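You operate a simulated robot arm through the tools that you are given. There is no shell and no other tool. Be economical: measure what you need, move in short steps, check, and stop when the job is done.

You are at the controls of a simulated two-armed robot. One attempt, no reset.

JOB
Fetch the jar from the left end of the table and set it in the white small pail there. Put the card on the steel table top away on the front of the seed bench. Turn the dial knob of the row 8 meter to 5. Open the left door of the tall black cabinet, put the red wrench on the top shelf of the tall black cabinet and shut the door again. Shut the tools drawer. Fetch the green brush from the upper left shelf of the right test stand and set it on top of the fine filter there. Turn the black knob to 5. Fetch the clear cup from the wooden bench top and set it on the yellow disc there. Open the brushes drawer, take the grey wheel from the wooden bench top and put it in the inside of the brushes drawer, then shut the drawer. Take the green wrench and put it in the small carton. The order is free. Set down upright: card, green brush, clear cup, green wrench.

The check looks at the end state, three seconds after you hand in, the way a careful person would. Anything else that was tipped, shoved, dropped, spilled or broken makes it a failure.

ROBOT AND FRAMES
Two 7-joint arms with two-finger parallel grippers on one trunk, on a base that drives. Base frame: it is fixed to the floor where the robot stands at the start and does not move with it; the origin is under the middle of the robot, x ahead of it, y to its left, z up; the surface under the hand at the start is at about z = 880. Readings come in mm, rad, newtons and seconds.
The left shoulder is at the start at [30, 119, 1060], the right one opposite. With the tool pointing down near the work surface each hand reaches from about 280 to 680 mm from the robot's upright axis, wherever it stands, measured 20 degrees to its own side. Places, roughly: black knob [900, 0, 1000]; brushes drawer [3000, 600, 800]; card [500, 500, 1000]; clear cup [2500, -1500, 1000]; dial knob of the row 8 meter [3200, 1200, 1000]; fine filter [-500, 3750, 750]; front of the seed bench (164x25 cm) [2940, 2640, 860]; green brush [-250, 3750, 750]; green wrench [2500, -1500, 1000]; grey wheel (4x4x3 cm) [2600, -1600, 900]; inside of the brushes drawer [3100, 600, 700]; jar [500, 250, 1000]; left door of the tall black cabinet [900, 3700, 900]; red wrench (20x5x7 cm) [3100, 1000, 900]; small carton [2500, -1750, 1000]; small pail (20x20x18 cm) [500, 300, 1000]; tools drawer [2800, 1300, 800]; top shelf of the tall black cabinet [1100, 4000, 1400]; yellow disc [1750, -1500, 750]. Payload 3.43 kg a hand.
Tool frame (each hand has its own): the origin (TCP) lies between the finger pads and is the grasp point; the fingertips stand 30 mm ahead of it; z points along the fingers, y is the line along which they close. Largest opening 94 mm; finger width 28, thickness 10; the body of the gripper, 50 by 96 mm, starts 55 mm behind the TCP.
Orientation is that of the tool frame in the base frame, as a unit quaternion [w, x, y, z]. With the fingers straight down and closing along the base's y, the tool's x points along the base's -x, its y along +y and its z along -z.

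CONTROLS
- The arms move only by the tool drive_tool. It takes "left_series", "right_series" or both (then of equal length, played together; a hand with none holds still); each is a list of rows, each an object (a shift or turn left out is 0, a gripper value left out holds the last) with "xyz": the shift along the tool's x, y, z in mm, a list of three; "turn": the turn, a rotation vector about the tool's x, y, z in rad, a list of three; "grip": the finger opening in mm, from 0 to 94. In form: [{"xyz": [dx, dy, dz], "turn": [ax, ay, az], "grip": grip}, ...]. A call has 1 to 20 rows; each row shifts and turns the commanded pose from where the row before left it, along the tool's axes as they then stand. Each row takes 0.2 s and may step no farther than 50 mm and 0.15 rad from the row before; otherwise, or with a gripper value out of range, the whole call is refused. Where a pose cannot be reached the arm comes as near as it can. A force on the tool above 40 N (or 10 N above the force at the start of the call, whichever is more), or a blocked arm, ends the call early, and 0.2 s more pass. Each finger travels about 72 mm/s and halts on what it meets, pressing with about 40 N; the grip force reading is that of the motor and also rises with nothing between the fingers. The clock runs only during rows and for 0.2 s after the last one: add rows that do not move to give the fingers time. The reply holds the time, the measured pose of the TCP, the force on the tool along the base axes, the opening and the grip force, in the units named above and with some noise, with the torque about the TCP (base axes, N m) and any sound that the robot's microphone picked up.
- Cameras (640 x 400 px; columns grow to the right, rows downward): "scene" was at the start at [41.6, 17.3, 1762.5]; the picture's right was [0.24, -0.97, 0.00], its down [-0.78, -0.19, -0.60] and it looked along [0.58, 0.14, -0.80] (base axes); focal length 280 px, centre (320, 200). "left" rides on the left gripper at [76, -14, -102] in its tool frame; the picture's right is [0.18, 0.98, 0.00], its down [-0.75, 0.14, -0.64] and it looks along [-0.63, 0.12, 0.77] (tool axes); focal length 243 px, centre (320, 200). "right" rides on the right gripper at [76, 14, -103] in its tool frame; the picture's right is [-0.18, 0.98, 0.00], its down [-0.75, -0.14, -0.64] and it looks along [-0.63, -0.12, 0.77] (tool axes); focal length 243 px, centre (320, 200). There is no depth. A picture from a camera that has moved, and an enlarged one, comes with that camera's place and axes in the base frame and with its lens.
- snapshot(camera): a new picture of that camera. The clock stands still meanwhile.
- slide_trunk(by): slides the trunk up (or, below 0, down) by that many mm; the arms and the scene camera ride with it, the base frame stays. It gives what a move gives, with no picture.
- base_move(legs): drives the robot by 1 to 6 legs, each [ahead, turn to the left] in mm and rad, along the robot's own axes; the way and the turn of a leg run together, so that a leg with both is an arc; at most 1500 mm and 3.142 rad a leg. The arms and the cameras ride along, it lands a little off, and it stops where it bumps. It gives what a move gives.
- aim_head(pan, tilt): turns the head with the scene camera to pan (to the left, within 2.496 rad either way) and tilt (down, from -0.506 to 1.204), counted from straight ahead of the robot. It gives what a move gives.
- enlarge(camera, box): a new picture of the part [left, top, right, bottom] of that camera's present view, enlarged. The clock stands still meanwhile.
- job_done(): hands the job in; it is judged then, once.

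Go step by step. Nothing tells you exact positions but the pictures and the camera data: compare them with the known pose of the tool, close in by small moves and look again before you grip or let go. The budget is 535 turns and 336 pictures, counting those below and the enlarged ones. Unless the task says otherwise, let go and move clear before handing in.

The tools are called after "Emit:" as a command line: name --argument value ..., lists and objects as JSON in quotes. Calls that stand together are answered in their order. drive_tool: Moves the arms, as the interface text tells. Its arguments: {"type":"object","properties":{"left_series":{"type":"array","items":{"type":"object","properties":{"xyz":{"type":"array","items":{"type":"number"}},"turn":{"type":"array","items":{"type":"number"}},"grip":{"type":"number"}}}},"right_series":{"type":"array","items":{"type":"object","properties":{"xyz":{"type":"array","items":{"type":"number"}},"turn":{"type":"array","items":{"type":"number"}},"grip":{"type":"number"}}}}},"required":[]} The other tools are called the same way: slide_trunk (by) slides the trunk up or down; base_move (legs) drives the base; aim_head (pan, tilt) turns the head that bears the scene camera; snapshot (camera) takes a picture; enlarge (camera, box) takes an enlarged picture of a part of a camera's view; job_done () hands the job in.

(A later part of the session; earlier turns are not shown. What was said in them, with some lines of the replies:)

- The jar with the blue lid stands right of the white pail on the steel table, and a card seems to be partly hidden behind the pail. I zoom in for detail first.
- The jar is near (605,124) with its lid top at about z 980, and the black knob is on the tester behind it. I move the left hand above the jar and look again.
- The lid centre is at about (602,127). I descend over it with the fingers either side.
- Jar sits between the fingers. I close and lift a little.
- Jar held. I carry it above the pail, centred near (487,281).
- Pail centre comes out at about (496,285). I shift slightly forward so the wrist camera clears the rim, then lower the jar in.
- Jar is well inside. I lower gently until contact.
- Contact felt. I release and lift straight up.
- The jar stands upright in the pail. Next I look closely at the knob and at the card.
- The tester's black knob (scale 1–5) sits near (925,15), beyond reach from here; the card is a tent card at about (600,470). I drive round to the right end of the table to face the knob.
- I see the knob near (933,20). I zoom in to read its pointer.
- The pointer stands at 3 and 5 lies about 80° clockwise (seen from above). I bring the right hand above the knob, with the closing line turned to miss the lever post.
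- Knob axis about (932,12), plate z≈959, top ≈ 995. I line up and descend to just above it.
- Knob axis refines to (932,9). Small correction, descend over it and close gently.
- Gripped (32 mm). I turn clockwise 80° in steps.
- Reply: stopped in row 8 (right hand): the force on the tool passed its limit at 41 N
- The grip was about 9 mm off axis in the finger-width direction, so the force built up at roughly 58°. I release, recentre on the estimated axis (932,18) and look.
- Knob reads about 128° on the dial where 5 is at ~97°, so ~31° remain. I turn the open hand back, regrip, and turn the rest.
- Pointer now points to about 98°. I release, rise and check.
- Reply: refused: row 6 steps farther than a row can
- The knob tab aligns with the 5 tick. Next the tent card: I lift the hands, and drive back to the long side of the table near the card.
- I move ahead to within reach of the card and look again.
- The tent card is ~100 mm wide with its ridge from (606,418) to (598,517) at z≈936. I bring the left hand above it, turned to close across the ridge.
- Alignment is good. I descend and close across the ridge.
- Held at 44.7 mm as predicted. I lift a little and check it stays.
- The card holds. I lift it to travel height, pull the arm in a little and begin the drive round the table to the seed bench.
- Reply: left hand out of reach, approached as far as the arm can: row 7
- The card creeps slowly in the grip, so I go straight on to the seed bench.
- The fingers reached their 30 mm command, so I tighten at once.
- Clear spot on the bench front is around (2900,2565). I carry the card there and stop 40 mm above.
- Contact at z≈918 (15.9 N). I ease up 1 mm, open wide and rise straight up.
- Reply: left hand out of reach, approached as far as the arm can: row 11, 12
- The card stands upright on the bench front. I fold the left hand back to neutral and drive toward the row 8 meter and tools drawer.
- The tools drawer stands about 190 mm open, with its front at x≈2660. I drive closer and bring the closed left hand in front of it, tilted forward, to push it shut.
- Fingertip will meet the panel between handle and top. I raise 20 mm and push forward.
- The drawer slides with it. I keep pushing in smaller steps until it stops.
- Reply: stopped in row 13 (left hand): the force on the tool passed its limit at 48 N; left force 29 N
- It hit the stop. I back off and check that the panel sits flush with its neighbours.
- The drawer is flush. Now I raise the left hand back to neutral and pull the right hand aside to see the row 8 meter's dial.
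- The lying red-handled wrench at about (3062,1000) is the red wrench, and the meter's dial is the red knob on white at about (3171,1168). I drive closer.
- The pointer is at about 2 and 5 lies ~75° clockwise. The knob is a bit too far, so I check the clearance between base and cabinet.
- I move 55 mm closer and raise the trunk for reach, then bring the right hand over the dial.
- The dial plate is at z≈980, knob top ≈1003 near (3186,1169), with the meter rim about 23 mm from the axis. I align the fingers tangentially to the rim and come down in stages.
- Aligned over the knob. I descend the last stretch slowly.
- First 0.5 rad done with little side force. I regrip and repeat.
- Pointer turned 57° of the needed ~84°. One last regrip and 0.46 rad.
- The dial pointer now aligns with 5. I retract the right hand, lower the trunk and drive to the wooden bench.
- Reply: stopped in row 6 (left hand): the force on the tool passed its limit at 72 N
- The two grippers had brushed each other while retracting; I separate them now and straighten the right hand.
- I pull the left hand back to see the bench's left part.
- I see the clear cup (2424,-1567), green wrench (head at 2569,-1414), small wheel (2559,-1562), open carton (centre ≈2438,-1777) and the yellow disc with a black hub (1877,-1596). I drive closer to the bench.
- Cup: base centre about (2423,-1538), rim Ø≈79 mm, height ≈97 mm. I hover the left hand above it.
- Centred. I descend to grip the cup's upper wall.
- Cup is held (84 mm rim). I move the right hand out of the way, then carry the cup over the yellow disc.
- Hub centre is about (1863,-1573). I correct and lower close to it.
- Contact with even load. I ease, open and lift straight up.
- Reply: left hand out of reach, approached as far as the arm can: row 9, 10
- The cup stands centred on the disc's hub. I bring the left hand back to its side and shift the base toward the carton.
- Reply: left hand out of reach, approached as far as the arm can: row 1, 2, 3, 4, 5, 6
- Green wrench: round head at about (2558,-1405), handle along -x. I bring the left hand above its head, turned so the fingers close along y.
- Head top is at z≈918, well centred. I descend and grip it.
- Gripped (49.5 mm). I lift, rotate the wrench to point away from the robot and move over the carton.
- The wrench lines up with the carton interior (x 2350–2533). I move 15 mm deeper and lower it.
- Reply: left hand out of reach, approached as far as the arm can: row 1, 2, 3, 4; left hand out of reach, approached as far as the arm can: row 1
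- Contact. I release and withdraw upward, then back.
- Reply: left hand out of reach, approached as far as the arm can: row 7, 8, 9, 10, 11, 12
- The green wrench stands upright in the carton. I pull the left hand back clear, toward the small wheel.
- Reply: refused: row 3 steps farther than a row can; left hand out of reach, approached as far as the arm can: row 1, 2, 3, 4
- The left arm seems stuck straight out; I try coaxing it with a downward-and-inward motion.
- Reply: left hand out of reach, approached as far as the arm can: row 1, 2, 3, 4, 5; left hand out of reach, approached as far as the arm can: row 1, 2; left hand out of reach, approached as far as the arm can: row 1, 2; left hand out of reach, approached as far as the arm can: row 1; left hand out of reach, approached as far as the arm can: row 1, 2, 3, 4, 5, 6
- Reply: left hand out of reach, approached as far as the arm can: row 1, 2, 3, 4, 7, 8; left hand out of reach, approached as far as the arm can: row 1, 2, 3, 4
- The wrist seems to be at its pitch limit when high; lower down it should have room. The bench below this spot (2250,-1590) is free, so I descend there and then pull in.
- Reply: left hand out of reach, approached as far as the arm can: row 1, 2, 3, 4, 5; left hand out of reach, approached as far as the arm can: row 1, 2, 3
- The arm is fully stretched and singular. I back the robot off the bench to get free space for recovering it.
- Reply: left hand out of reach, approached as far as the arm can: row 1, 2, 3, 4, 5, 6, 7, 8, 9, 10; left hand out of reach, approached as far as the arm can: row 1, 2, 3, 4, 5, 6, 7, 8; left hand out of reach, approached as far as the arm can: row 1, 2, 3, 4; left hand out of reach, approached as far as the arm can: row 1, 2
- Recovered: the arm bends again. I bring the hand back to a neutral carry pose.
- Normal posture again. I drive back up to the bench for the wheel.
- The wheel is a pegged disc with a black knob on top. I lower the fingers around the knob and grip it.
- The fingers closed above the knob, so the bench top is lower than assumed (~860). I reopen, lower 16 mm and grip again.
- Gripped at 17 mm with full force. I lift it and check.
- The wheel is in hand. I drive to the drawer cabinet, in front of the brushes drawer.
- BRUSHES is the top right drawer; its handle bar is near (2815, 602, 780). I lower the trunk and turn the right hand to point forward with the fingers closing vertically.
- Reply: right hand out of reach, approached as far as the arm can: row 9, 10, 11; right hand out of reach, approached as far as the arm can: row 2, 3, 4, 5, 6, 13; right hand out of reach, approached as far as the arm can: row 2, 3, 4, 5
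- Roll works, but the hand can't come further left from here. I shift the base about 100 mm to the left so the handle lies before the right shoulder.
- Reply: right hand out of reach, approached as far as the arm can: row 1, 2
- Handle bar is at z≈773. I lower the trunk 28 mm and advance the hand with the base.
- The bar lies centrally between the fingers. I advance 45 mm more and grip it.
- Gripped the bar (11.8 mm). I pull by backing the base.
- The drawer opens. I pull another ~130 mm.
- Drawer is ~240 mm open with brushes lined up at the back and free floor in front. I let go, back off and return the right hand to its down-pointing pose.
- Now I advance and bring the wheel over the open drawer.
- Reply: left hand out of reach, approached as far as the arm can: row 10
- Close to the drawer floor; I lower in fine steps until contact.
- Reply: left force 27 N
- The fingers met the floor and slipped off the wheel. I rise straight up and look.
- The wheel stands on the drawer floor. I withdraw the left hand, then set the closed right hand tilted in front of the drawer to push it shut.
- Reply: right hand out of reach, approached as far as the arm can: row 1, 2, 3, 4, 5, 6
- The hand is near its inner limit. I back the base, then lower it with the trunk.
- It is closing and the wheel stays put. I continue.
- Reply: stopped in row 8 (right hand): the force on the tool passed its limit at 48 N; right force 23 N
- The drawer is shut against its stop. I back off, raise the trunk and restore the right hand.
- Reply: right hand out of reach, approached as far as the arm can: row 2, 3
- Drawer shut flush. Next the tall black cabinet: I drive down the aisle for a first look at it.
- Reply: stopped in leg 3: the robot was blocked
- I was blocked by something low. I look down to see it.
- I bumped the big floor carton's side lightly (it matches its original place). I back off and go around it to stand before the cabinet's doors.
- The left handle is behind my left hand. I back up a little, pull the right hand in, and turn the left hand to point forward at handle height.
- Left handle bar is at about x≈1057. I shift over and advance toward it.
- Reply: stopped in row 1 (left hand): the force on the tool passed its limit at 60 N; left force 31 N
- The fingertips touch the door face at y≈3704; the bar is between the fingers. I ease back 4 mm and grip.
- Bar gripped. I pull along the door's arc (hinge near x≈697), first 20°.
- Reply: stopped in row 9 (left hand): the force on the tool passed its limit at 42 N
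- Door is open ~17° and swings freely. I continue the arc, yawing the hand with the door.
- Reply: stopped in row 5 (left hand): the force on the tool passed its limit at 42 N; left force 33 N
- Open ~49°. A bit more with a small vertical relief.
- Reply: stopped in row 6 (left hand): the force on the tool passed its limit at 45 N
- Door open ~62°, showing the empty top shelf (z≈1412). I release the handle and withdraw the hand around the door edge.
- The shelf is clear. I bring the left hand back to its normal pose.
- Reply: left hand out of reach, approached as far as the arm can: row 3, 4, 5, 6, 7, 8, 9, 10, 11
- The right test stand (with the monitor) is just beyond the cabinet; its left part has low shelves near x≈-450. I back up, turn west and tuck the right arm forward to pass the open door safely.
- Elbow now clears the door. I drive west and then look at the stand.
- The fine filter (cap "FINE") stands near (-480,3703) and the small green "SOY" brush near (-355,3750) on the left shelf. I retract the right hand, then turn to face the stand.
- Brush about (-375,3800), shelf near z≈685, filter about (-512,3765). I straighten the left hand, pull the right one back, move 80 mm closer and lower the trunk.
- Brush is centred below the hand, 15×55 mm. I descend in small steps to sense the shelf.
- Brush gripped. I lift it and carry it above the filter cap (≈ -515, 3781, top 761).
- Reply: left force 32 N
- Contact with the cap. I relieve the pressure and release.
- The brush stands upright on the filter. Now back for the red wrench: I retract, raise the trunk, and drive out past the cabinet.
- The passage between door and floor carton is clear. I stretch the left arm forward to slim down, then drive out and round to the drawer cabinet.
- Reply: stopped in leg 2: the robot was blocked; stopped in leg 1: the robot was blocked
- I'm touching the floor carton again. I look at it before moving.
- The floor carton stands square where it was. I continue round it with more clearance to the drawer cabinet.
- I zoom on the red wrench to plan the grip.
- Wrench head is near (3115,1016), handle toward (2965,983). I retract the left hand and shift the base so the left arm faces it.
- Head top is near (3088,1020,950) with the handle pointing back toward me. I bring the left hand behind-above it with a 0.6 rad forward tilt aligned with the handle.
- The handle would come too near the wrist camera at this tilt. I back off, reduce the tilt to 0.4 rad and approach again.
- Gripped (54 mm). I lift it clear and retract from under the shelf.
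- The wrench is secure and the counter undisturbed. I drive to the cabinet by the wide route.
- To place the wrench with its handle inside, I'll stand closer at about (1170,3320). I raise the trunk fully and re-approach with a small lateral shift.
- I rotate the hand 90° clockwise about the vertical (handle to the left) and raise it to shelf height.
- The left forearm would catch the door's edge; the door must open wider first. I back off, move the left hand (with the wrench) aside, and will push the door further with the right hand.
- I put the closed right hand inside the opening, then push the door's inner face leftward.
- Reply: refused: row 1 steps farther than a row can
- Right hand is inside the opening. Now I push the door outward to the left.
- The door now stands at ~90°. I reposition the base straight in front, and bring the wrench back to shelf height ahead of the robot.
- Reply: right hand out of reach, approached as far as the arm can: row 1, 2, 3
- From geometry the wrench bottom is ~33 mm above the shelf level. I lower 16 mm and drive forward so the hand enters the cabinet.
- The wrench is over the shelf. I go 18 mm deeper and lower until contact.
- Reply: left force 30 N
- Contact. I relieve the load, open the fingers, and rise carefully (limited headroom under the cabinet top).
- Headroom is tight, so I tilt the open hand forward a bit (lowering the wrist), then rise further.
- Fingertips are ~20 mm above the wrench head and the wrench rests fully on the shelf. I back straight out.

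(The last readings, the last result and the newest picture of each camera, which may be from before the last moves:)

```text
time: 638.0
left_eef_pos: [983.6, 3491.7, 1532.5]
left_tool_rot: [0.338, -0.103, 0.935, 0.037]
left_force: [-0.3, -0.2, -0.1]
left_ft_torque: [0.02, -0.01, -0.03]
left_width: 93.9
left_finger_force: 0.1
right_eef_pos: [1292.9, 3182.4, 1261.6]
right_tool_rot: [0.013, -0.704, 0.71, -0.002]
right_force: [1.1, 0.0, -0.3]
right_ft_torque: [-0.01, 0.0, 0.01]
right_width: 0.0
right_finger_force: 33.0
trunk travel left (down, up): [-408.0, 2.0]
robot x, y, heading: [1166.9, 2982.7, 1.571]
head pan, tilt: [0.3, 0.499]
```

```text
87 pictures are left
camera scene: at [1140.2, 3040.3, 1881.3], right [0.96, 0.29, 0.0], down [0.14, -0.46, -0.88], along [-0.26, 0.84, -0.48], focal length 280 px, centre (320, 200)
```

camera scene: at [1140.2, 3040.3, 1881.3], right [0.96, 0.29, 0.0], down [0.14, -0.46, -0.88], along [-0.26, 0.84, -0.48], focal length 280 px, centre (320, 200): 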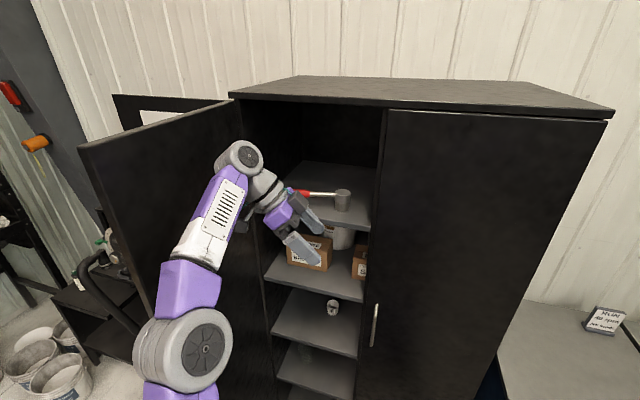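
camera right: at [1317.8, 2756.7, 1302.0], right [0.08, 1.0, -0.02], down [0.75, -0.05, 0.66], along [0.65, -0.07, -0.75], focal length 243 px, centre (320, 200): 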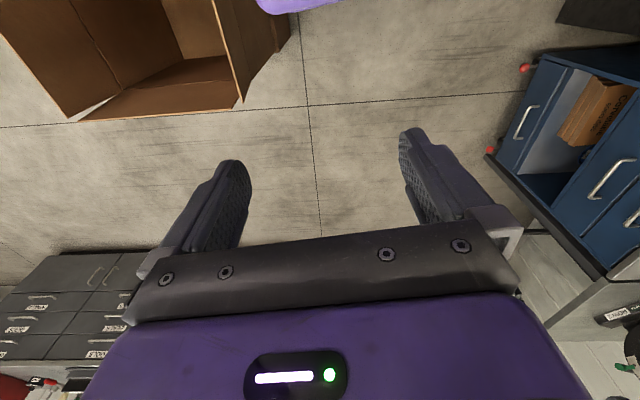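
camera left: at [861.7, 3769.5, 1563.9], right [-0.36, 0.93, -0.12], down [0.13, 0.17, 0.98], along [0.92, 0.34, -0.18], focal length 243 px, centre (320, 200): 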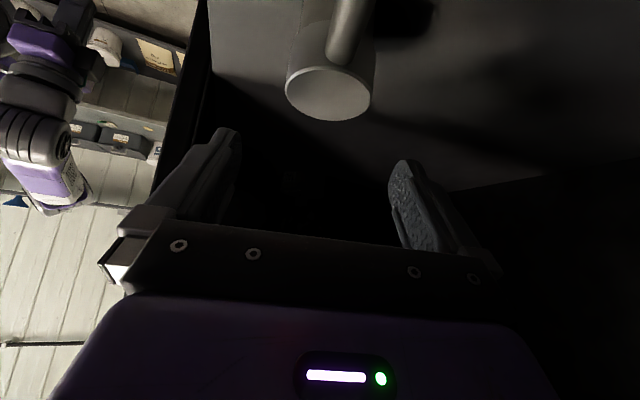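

The wrench lies on the top shelf. Now to shut the door: I bring the left hand back upright and close, lower the trunk.

Emit:
drive_tool --left_series '[{"xyz": [0, -40, 0], "turn": [0, 0.14, 0]}, {"xyz": [0, -40, 0], "turn": [0, 0.14, 0]}, {"xyz": [0, -40, 0], "turn": [0, 0.14, 0]}, {"xyz": [0, -40, 10], "turn": [0, 0.14, 0]}, {"xyz": [0, -30, 20], "turn": [0, 0.14, 0]}, {"turn": [0, 0, -0.14]}, {"turn": [0, 0, -0.14]}, {"turn": [0, 0, -0.14]}, {"turn": [0, 0, -0.14]}, {"turn": [0, 0, -0.14]}, {"turn": [0, 0, -0.14]}, {"turn": [0, 0, -0.14]}, {"turn": [0, 0, -0.14]}, {"turn": [0, 0, -0.14]}, {"turn": [0, 0, -0.1], "grip": 0}, {}]'

Emit:
slide_trunk --by -200

Emit:
snapshot --camera "scene"

```text
time: 641.4
left_eef_pos: [1028.9, 3305.2, 1502.4]
left_tool_rot: [0.001, 0.71, -0.704, -0.001]
left_force: [0.1, 0.3, 0.5]
left_ft_torque: [0.01, -0.02, 0.0]
left_width: 9.5
left_finger_force: 0.1
right_eef_pos: [1293.9, 3181.4, 1261.4]
right_tool_rot: [0.013, -0.704, 0.71, -0.001]
right_force: [-0.7, 0.2, 0.8]
right_ft_torque: [-0.03, -0.03, 0.02]
right_width: 0.0
right_finger_force: 32.7
trunk travel left (down, up): [-408.0, 2.0]
robot x, y, heading: [1166.6, 2980.1, 1.568]
head pan, tilt: [0.3, 0.499]
```

```text
time: 643.6
left_eef_pos: [1030.4, 3305.4, 1303.3]
left_tool_rot: [0.001, 0.71, -0.705, -0.001]
left_force: [-0.1, -0.3, -0.7]
left_ft_torque: [0.03, 0.02, -0.01]
left_width: 0.1
left_finger_force: 32.6
right_eef_pos: [1294.4, 3181.3, 1061.8]
right_tool_rot: [0.013, -0.704, 0.71, -0.002]
right_force: [-0.2, 0.4, 0.2]
right_ft_torque: [-0.01, 0.0, -0.03]
right_width: 0.1
right_finger_force: 33.1
trunk travel left (down, up): [-208.0, 202.0]
robot x, y, heading: [1166.6, 2982.3, 1.566]
head pan, tilt: [0.3, 0.499]
```

```text
86 pictures are left
camera scene: at [1140.3, 3039.7, 1681.5], right [0.96, 0.29, 0.0], down [0.14, -0.46, -0.88], along [-0.26, 0.84, -0.48], focal length 280 px, centre (320, 200)
```

scene: 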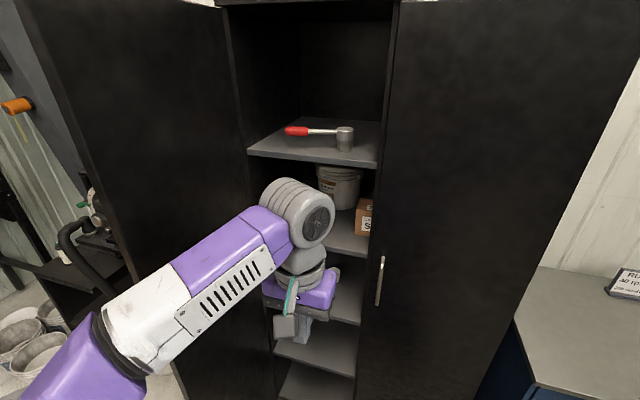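

Emit:
base_move --legs '[[0, 1.571], [200, 0], [0, -1.571]]'

Emit:
snapshot --camera "scene"

```text
time: 652.8
left_eef_pos: [830.7, 3304.9, 1303.2]
left_tool_rot: [0.002, 0.711, -0.703, -0.001]
left_force: [0.2, -0.3, 1.0]
left_ft_torque: [-0.02, -0.03, -0.01]
left_width: 0.0
left_finger_force: 33.7
right_eef_pos: [1094.7, 3183.4, 1061.1]
right_tool_rot: [0.013, -0.706, 0.709, -0.002]
right_force: [0.6, -0.4, -0.5]
right_ft_torque: [-0.03, -0.02, 0.01]
right_width: 0.0
right_finger_force: 33.1
trunk travel left (down, up): [-208.0, 202.0]
robot x, y, heading: [968.7, 2981.7, 1.569]
head pan, tilt: [0.3, 0.499]
```

```text
85 pictures are left
camera scene: at [942.0, 3040.0, 1681.4], right [0.96, 0.29, 0.0], down [0.14, -0.46, -0.88], along [-0.26, 0.84, -0.48], focal length 280 px, centre (320, 200)
```

scene: 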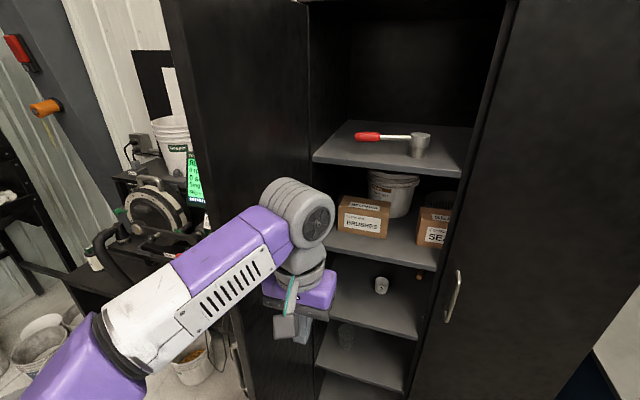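

Emit:
drive_tool --left_series '[{"xyz": [35, 0, 34]}, {"xyz": [35, 0, 34]}, {"xyz": [35, 0, 34]}, {"xyz": [0, 40, 15]}, {"xyz": [0, 40, 15]}, {"xyz": [0, 40, 15]}, {"xyz": [0, 40, 0]}, {"xyz": [0, 40, 0]}, {"xyz": [0, 40, 0]}, {}]'

Emit:
aim_head --pan 0.7 --tilt 0.8

Emit:
snapshot --camera "scene"

```text
time: 655.0
left_eef_pos: [588.7, 3196.5, 1157.0]
left_tool_rot: [0.002, 0.711, -0.703, -0.001]
left_force: [-0.6, -0.2, 0.5]
left_ft_torque: [0.02, 0.02, 0.01]
left_width: 0.1
left_finger_force: 33.3
right_eef_pos: [1095.5, 3181.5, 1060.9]
right_tool_rot: [0.013, -0.706, 0.708, -0.002]
right_force: [0.5, 0.3, -0.2]
right_ft_torque: [0.02, 0.0, -0.05]
right_width: 0.0
right_finger_force: 32.9
trunk travel left (down, up): [-208.0, 202.0]
robot x, y, heading: [968.0, 2983.6, 1.569]
head pan, tilt: [0.3, 0.499]
```

```text
time: 655.9
left_eef_pos: [589.3, 3196.7, 1156.9]
left_tool_rot: [0.002, 0.711, -0.703, -0.003]
left_force: [-0.2, -0.4, -0.1]
left_ft_torque: [0.01, -0.02, 0.0]
left_width: 0.0
left_finger_force: 33.2
right_eef_pos: [1095.7, 3181.3, 1060.2]
right_tool_rot: [0.014, -0.706, 0.708, -0.002]
right_force: [0.0, 0.4, 0.1]
right_ft_torque: [-0.04, -0.01, 0.01]
right_width: 0.0
right_finger_force: 33.0
trunk travel left (down, up): [-208.0, 202.0]
robot x, y, heading: [969.0, 2984.6, 1.568]
head pan, tilt: [0.7, 0.799]
```

```text
84 pictures are left
camera scene: at [916.9, 3014.9, 1655.5], right [0.77, 0.64, 0.0], down [0.46, -0.55, -0.7], along [-0.45, 0.53, -0.72], focal length 280 px, centre (320, 200)
```

scene: 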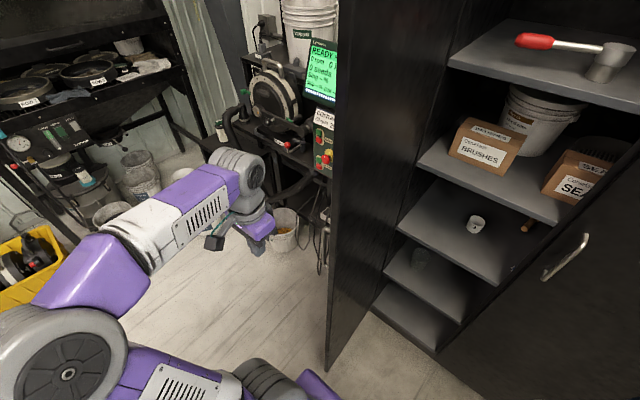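

Left hand is on the door's outer side. I move along the door and push it closed along its arc.

Emit:
drive_tool --left_series '[{"xyz": [-40, 0, 0]}, {"xyz": [-40, 0, 0]}, {"xyz": [-40, 0, 0]}, {"xyz": [-40, 0, 0]}, {"xyz": [-40, 0, 0]}, {"xyz": [0, -15, 0]}, {"xyz": [0, -15, 0]}, {"xyz": [0, -20, 0]}, {"xyz": [0, -20, 0]}, {"xyz": [0, -20, 0]}, {"xyz": [0, -20, 0]}, {}]'

Emit:
snapshot --camera "scene"

```text
time: 658.5
left_eef_pos: [698.1, 3400.9, 1157.1]
left_tool_rot: [0.001, 0.711, -0.703, -0.001]
left_force: [0.9, -0.1, -0.9]
left_ft_torque: [0.01, 0.0, 0.01]
left_width: 0.0
left_finger_force: 32.6
right_eef_pos: [1095.3, 3182.5, 1060.2]
right_tool_rot: [0.013, -0.705, 0.709, -0.003]
right_force: [-0.5, 0.8, 0.2]
right_ft_torque: [0.03, 0.0, 0.02]
right_width: 0.0
right_finger_force: 32.6
trunk travel left (down, up): [-208.0, 202.0]
robot x, y, heading: [970.5, 2981.8, 1.571]
head pan, tilt: [0.7, 0.799]
```

```text
83 pictures are left
camera scene: at [916.5, 3014.9, 1655.4], right [0.77, 0.64, 0.0], down [0.46, -0.55, -0.7], along [-0.45, 0.53, -0.72], focal length 280 px, centre (320, 200)
```

scene: 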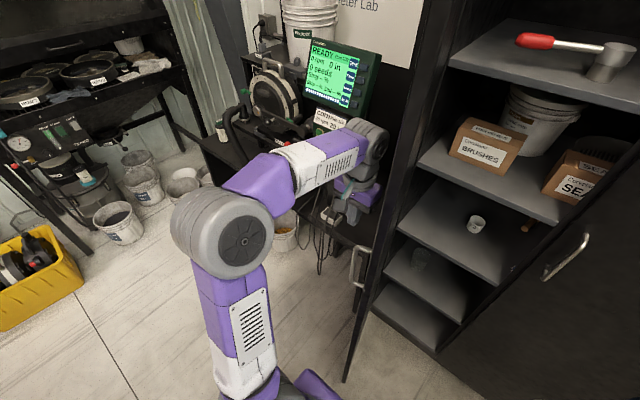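

Emit:
drive_tool --left_series '[{"xyz": [-4.6, -19.4, 0]}, {"xyz": [-4.6, -19.4, 0]}, {"xyz": [-4.6, -19.4, 0]}, {"xyz": [-4.6, -19.4, 0]}, {"xyz": [-4.6, -19.4, 0]}, {"xyz": [-9, -18, 0]}, {"xyz": [-9, -18, 0]}, {"xyz": [-9, -18, 0]}, {"xyz": [-9, -18, 0]}, {"xyz": [-13, -15, 0]}, {"xyz": [-13, -15, 0]}, {"xyz": [-13, -15, 0]}, {"xyz": [-13, -15, 0]}, {}]'

Emit:
snapshot --camera "scene"

```text
time: 661.5
left_eef_pos: [926.2, 3511.4, 1156.1]
left_tool_rot: [0.002, 0.711, -0.703, -0.001]
left_force: [0.0, -0.8, -1.2]
left_ft_torque: [0.0, -0.02, 0.0]
left_width: 0.0
left_finger_force: 33.0
right_eef_pos: [1094.5, 3182.8, 1061.7]
right_tool_rot: [0.014, -0.705, 0.709, -0.003]
right_force: [-0.1, 0.2, 0.5]
right_ft_torque: [0.01, -0.05, 0.03]
right_width: 0.2
right_finger_force: 33.1
trunk travel left (down, up): [-208.0, 202.0]
robot x, y, heading: [967.3, 2984.7, 1.569]
head pan, tilt: [0.7, 0.799]
```

```text
82 pictures are left
camera scene: at [916.2, 3014.3, 1655.4], right [0.77, 0.64, 0.0], down [0.46, -0.55, -0.7], along [-0.45, 0.53, -0.72], focal length 280 px, centre (320, 200)
```

scene: 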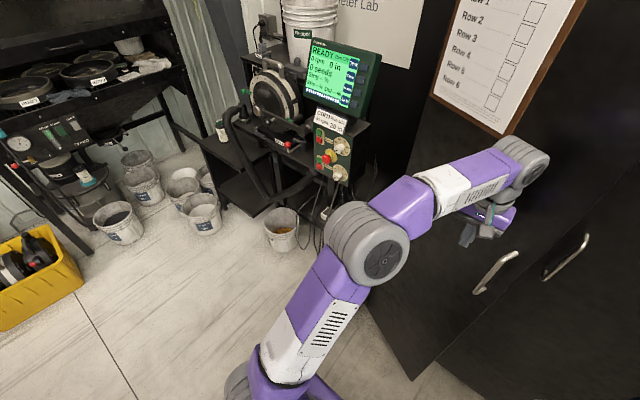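

Nearly shut. I back off slightly and tilt the hand so only the fingertips press for the final push.

Emit:
drive_tool --left_series '[{"xyz": [30, 0, 0]}, {"xyz": [30, -10, 0]}, {"xyz": [0, -25, 0], "turn": [0, -0.131, 0]}, {"xyz": [0, -25, 0], "turn": [0, -0.131, 0]}, {"turn": [0, -0.131, 0]}, {"turn": [0, -0.131, 0]}, {"turn": [0, -0.131, 0]}, {"turn": [0, -0.131, 0]}, {}]'

Emit:
base_move --legs '[[130, 0]]'

Emit:
snapshot --camera "scene"

```text
time: 663.5
left_eef_pos: [986.2, 3453.5, 1154.4]
left_tool_rot: [-0.268, 0.656, -0.65, -0.274]
left_force: [-0.5, -0.9, 0.6]
left_ft_torque: [0.02, 0.01, -0.04]
left_width: 0.0
left_finger_force: 33.5
right_eef_pos: [1094.2, 3182.0, 1060.7]
right_tool_rot: [0.014, -0.706, 0.708, -0.002]
right_force: [0.2, 0.2, -0.4]
right_ft_torque: [0.02, 0.0, 0.0]
right_width: 0.1
right_finger_force: 33.4
trunk travel left (down, up): [-208.0, 202.0]
robot x, y, heading: [973.8, 2987.0, 1.567]
head pan, tilt: [0.7, 0.799]
```

```text
time: 664.8
left_eef_pos: [986.3, 3587.1, 1154.9]
left_tool_rot: [-0.267, 0.657, -0.65, -0.274]
left_force: [-0.3, 0.4, -0.3]
left_ft_torque: [-0.02, 0.07, 0.01]
left_width: 0.2
left_finger_force: 33.0
right_eef_pos: [1094.0, 3314.7, 1061.0]
right_tool_rot: [0.013, -0.705, 0.709, -0.003]
right_force: [0.2, -0.3, -0.7]
right_ft_torque: [-0.04, -0.03, 0.0]
right_width: 0.0
right_finger_force: 32.9
trunk travel left (down, up): [-208.0, 202.0]
robot x, y, heading: [969.5, 3113.1, 1.571]
head pan, tilt: [0.7, 0.799]
```

```text
81 pictures are left
camera scene: at [916.9, 3148.6, 1655.4], right [0.77, 0.64, 0.0], down [0.46, -0.55, -0.7], along [-0.45, 0.53, -0.72], focal length 280 px, centre (320, 200)
```

scene: 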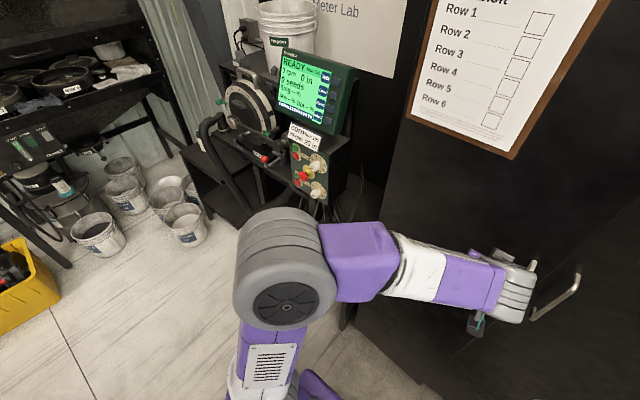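

Emit:
drive_tool --left_series '[{"xyz": [-10, 0, 10]}, {"xyz": [-10, 0, 10]}, {"xyz": [-10, 0, 10]}, {"xyz": [-10, 0, 10]}, {"xyz": [-10, 0, 10]}, {"xyz": [-6, 0, 6]}, {"xyz": [-5, 0, 5]}, {"xyz": [-5, 0, 5]}, {"xyz": [-4, 0, 4]}, {"xyz": [-4, 0, 4]}, {"xyz": [-4, 0, 4]}, {"xyz": [-4, 0, 4]}, {}]'

Emit:
aim_head --pan 0.1 --tilt 0.5

Emit:
snapshot --camera "scene"

```text
time: 666.8
left_eef_pos: [984.3, 3674.0, 1156.8]
left_tool_rot: [-0.265, 0.658, -0.651, -0.271]
left_force: [-5.1, -23.6, 9.2]
left_ft_torque: [-0.03, 0.2, 0.11]
left_width: 0.0
left_finger_force: 32.5
right_eef_pos: [1093.8, 3310.0, 1062.4]
right_tool_rot: [0.015, -0.705, 0.709, -0.002]
right_force: [0.2, 1.1, -0.7]
right_ft_torque: [0.02, -0.01, -0.02]
right_width: 0.0
right_finger_force: 32.8
trunk travel left (down, up): [-208.0, 202.0]
robot x, y, heading: [965.7, 3114.7, 1.574]
head pan, tilt: [0.7, 0.799]
stopped in row 10 (left hand): the force on the tool passed its limit at 45 N (the readings are from after the stop); the commanded pose is now the measured one
```

```text
time: 667.8
left_eef_pos: [984.4, 3673.6, 1156.1]
left_tool_rot: [-0.265, 0.658, -0.65, -0.272]
left_force: [-6.2, -35.2, 10.2]
left_ft_torque: [-0.07, -0.16, 0.14]
left_width: 0.3
left_finger_force: 32.8
right_eef_pos: [1093.2, 3308.8, 1062.7]
right_tool_rot: [0.016, -0.706, 0.708, -0.001]
right_force: [0.3, 0.3, 0.1]
right_ft_torque: [0.01, -0.01, 0.0]
right_width: 0.1
right_finger_force: 32.8
trunk travel left (down, up): [-208.0, 202.0]
robot x, y, heading: [970.4, 3114.9, 1.57]
head pan, tilt: [0.099, 0.499]
```

```text
80 pictures are left
camera scene: at [958.3, 3166.5, 1681.7], right [0.99, 0.1, 0.0], down [0.05, -0.47, -0.88], along [-0.09, 0.88, -0.47], focal length 280 px, centre (320, 200)
```

scene: 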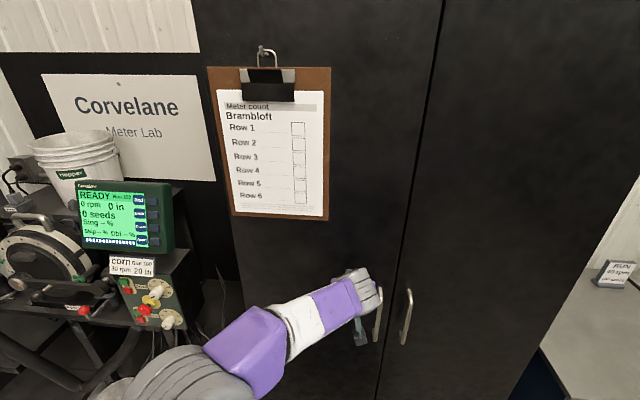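

The door met its stop. I back away and check that it is flush.

Emit:
drive_tool --left_series '[{"xyz": [10, 0, -10]}, {"xyz": [25, 0, -25]}, {"xyz": [30, 0, -30]}, {"xyz": [30, 0, -30]}, {}]'

Emit:
base_move --legs '[[-130, 0]]'

Emit:
snapshot --camera "scene"

```text
time: 669.0
left_eef_pos: [986.4, 3544.3, 1150.7]
left_tool_rot: [-0.263, 0.658, -0.651, -0.272]
left_force: [0.2, 0.1, -1.0]
left_ft_torque: [0.01, 0.02, -0.01]
left_width: 0.0
left_finger_force: 33.2
right_eef_pos: [1094.6, 3314.4, 1061.4]
right_tool_rot: [0.013, -0.706, 0.708, -0.003]
right_force: [-0.7, 0.1, 0.1]
right_ft_torque: [-0.01, -0.02, 0.03]
right_width: 0.0
right_finger_force: 33.1
trunk travel left (down, up): [-208.0, 202.0]
robot x, y, heading: [969.9, 3116.5, 1.571]
head pan, tilt: [0.099, 0.499]
```

```text
time: 670.3
left_eef_pos: [986.0, 3411.4, 1151.3]
left_tool_rot: [-0.264, 0.659, -0.65, -0.272]
left_force: [-0.4, 0.4, 0.1]
left_ft_torque: [0.02, -0.03, 0.02]
left_width: 0.0
left_finger_force: 33.0
right_eef_pos: [1095.1, 3181.7, 1061.6]
right_tool_rot: [0.014, -0.705, 0.709, -0.002]
right_force: [0.7, 0.0, 0.6]
right_ft_torque: [0.01, 0.02, 0.02]
right_width: 0.0
right_finger_force: 33.0
trunk travel left (down, up): [-208.0, 202.0]
robot x, y, heading: [969.9, 2985.9, 1.563]
head pan, tilt: [0.099, 0.499]
```

```text
79 pictures are left
camera scene: at [959.7, 3043.0, 1681.4], right [1.0, 0.1, 0.0], down [0.05, -0.48, -0.88], along [-0.09, 0.87, -0.48], focal length 280 px, centre (320, 200)
```

scene: 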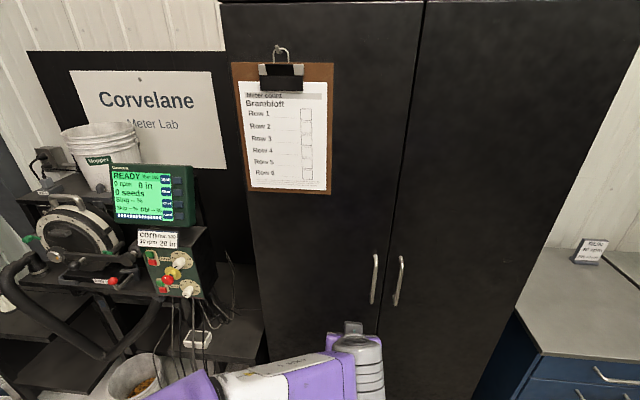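

Emit:
enlarge --camera "scene" --box '[340, 0, 460, 90]'

Emit:
aim_head --pan 0.1 --tilt 0.2

Emit:
snapshot --camera "scene"

```text
4.44 times, centred on (400, 45) of scene
camera zoom: at [959.7, 3043.0, 1681.4], right [1.0, 0.1, 0.0], down [0.05, -0.48, -0.88], along [-0.09, 0.87, -0.48], focal length 1243 px, centre (-36, 889)
```

zoom: 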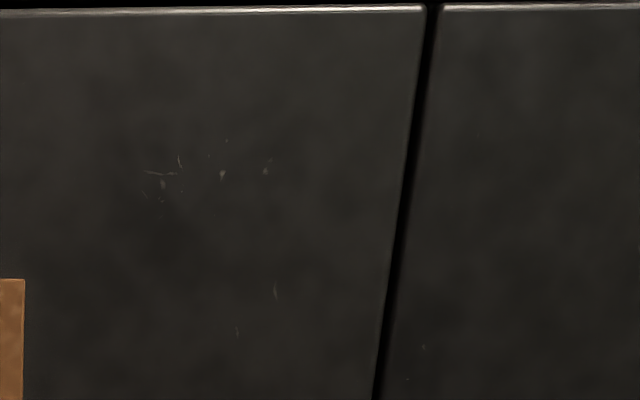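

```text
time: 671.1
left_eef_pos: [986.6, 3413.2, 1152.2]
left_tool_rot: [-0.265, 0.657, -0.651, -0.272]
left_force: [-0.3, 0.1, -0.2]
left_ft_torque: [0.0, 0.0, 0.0]
left_width: 0.0
left_finger_force: 33.5
right_eef_pos: [1094.8, 3183.0, 1062.2]
right_tool_rot: [0.013, -0.705, 0.709, -0.002]
right_force: [0.0, 0.3, -0.9]
right_ft_torque: [0.05, 0.0, 0.01]
right_width: 0.1
right_finger_force: 33.1
trunk travel left (down, up): [-208.0, 202.0]
robot x, y, heading: [970.1, 2984.7, 1.569]
head pan, tilt: [0.099, 0.201]
```

```text
77 pictures are left
camera scene: at [959.4, 3046.9, 1709.0], right [1.0, 0.1, 0.0], down [0.02, -0.2, -0.98], along [-0.1, 0.98, -0.2], focal length 280 px, centre (320, 200)
```

scene: 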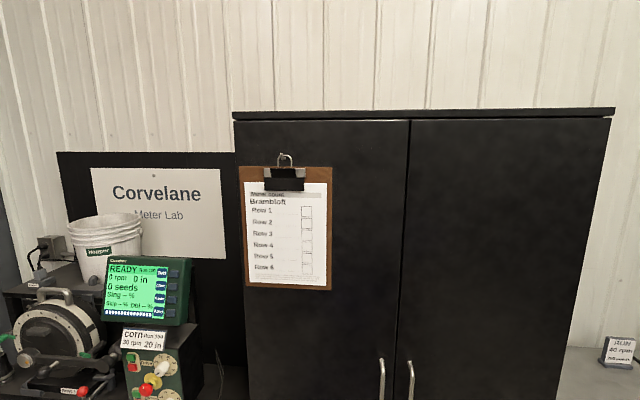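

The cabinet door is flush and shut, both hands are empty and clear, and all ten tasks have been carried out. I hand the job in.

Emit:
job_done

```text
The job is handed in.
```

I've handed the job in with all ten tasks done, both hands empty and clear. I checked each one in the camera pictures afterwards, but two points could count against it.

- **Floor carton:** the base bumped the big open carton near the end of the steel table twice while driving. It is still upright, and measured against earlier pictures it may have moved a few centimetres. That is close to the error of my measurements, so I can't say for certain.
- **Clear cup:** it stands upright on the black hub in the middle of the yellow disc, not on the yellow surface itself.
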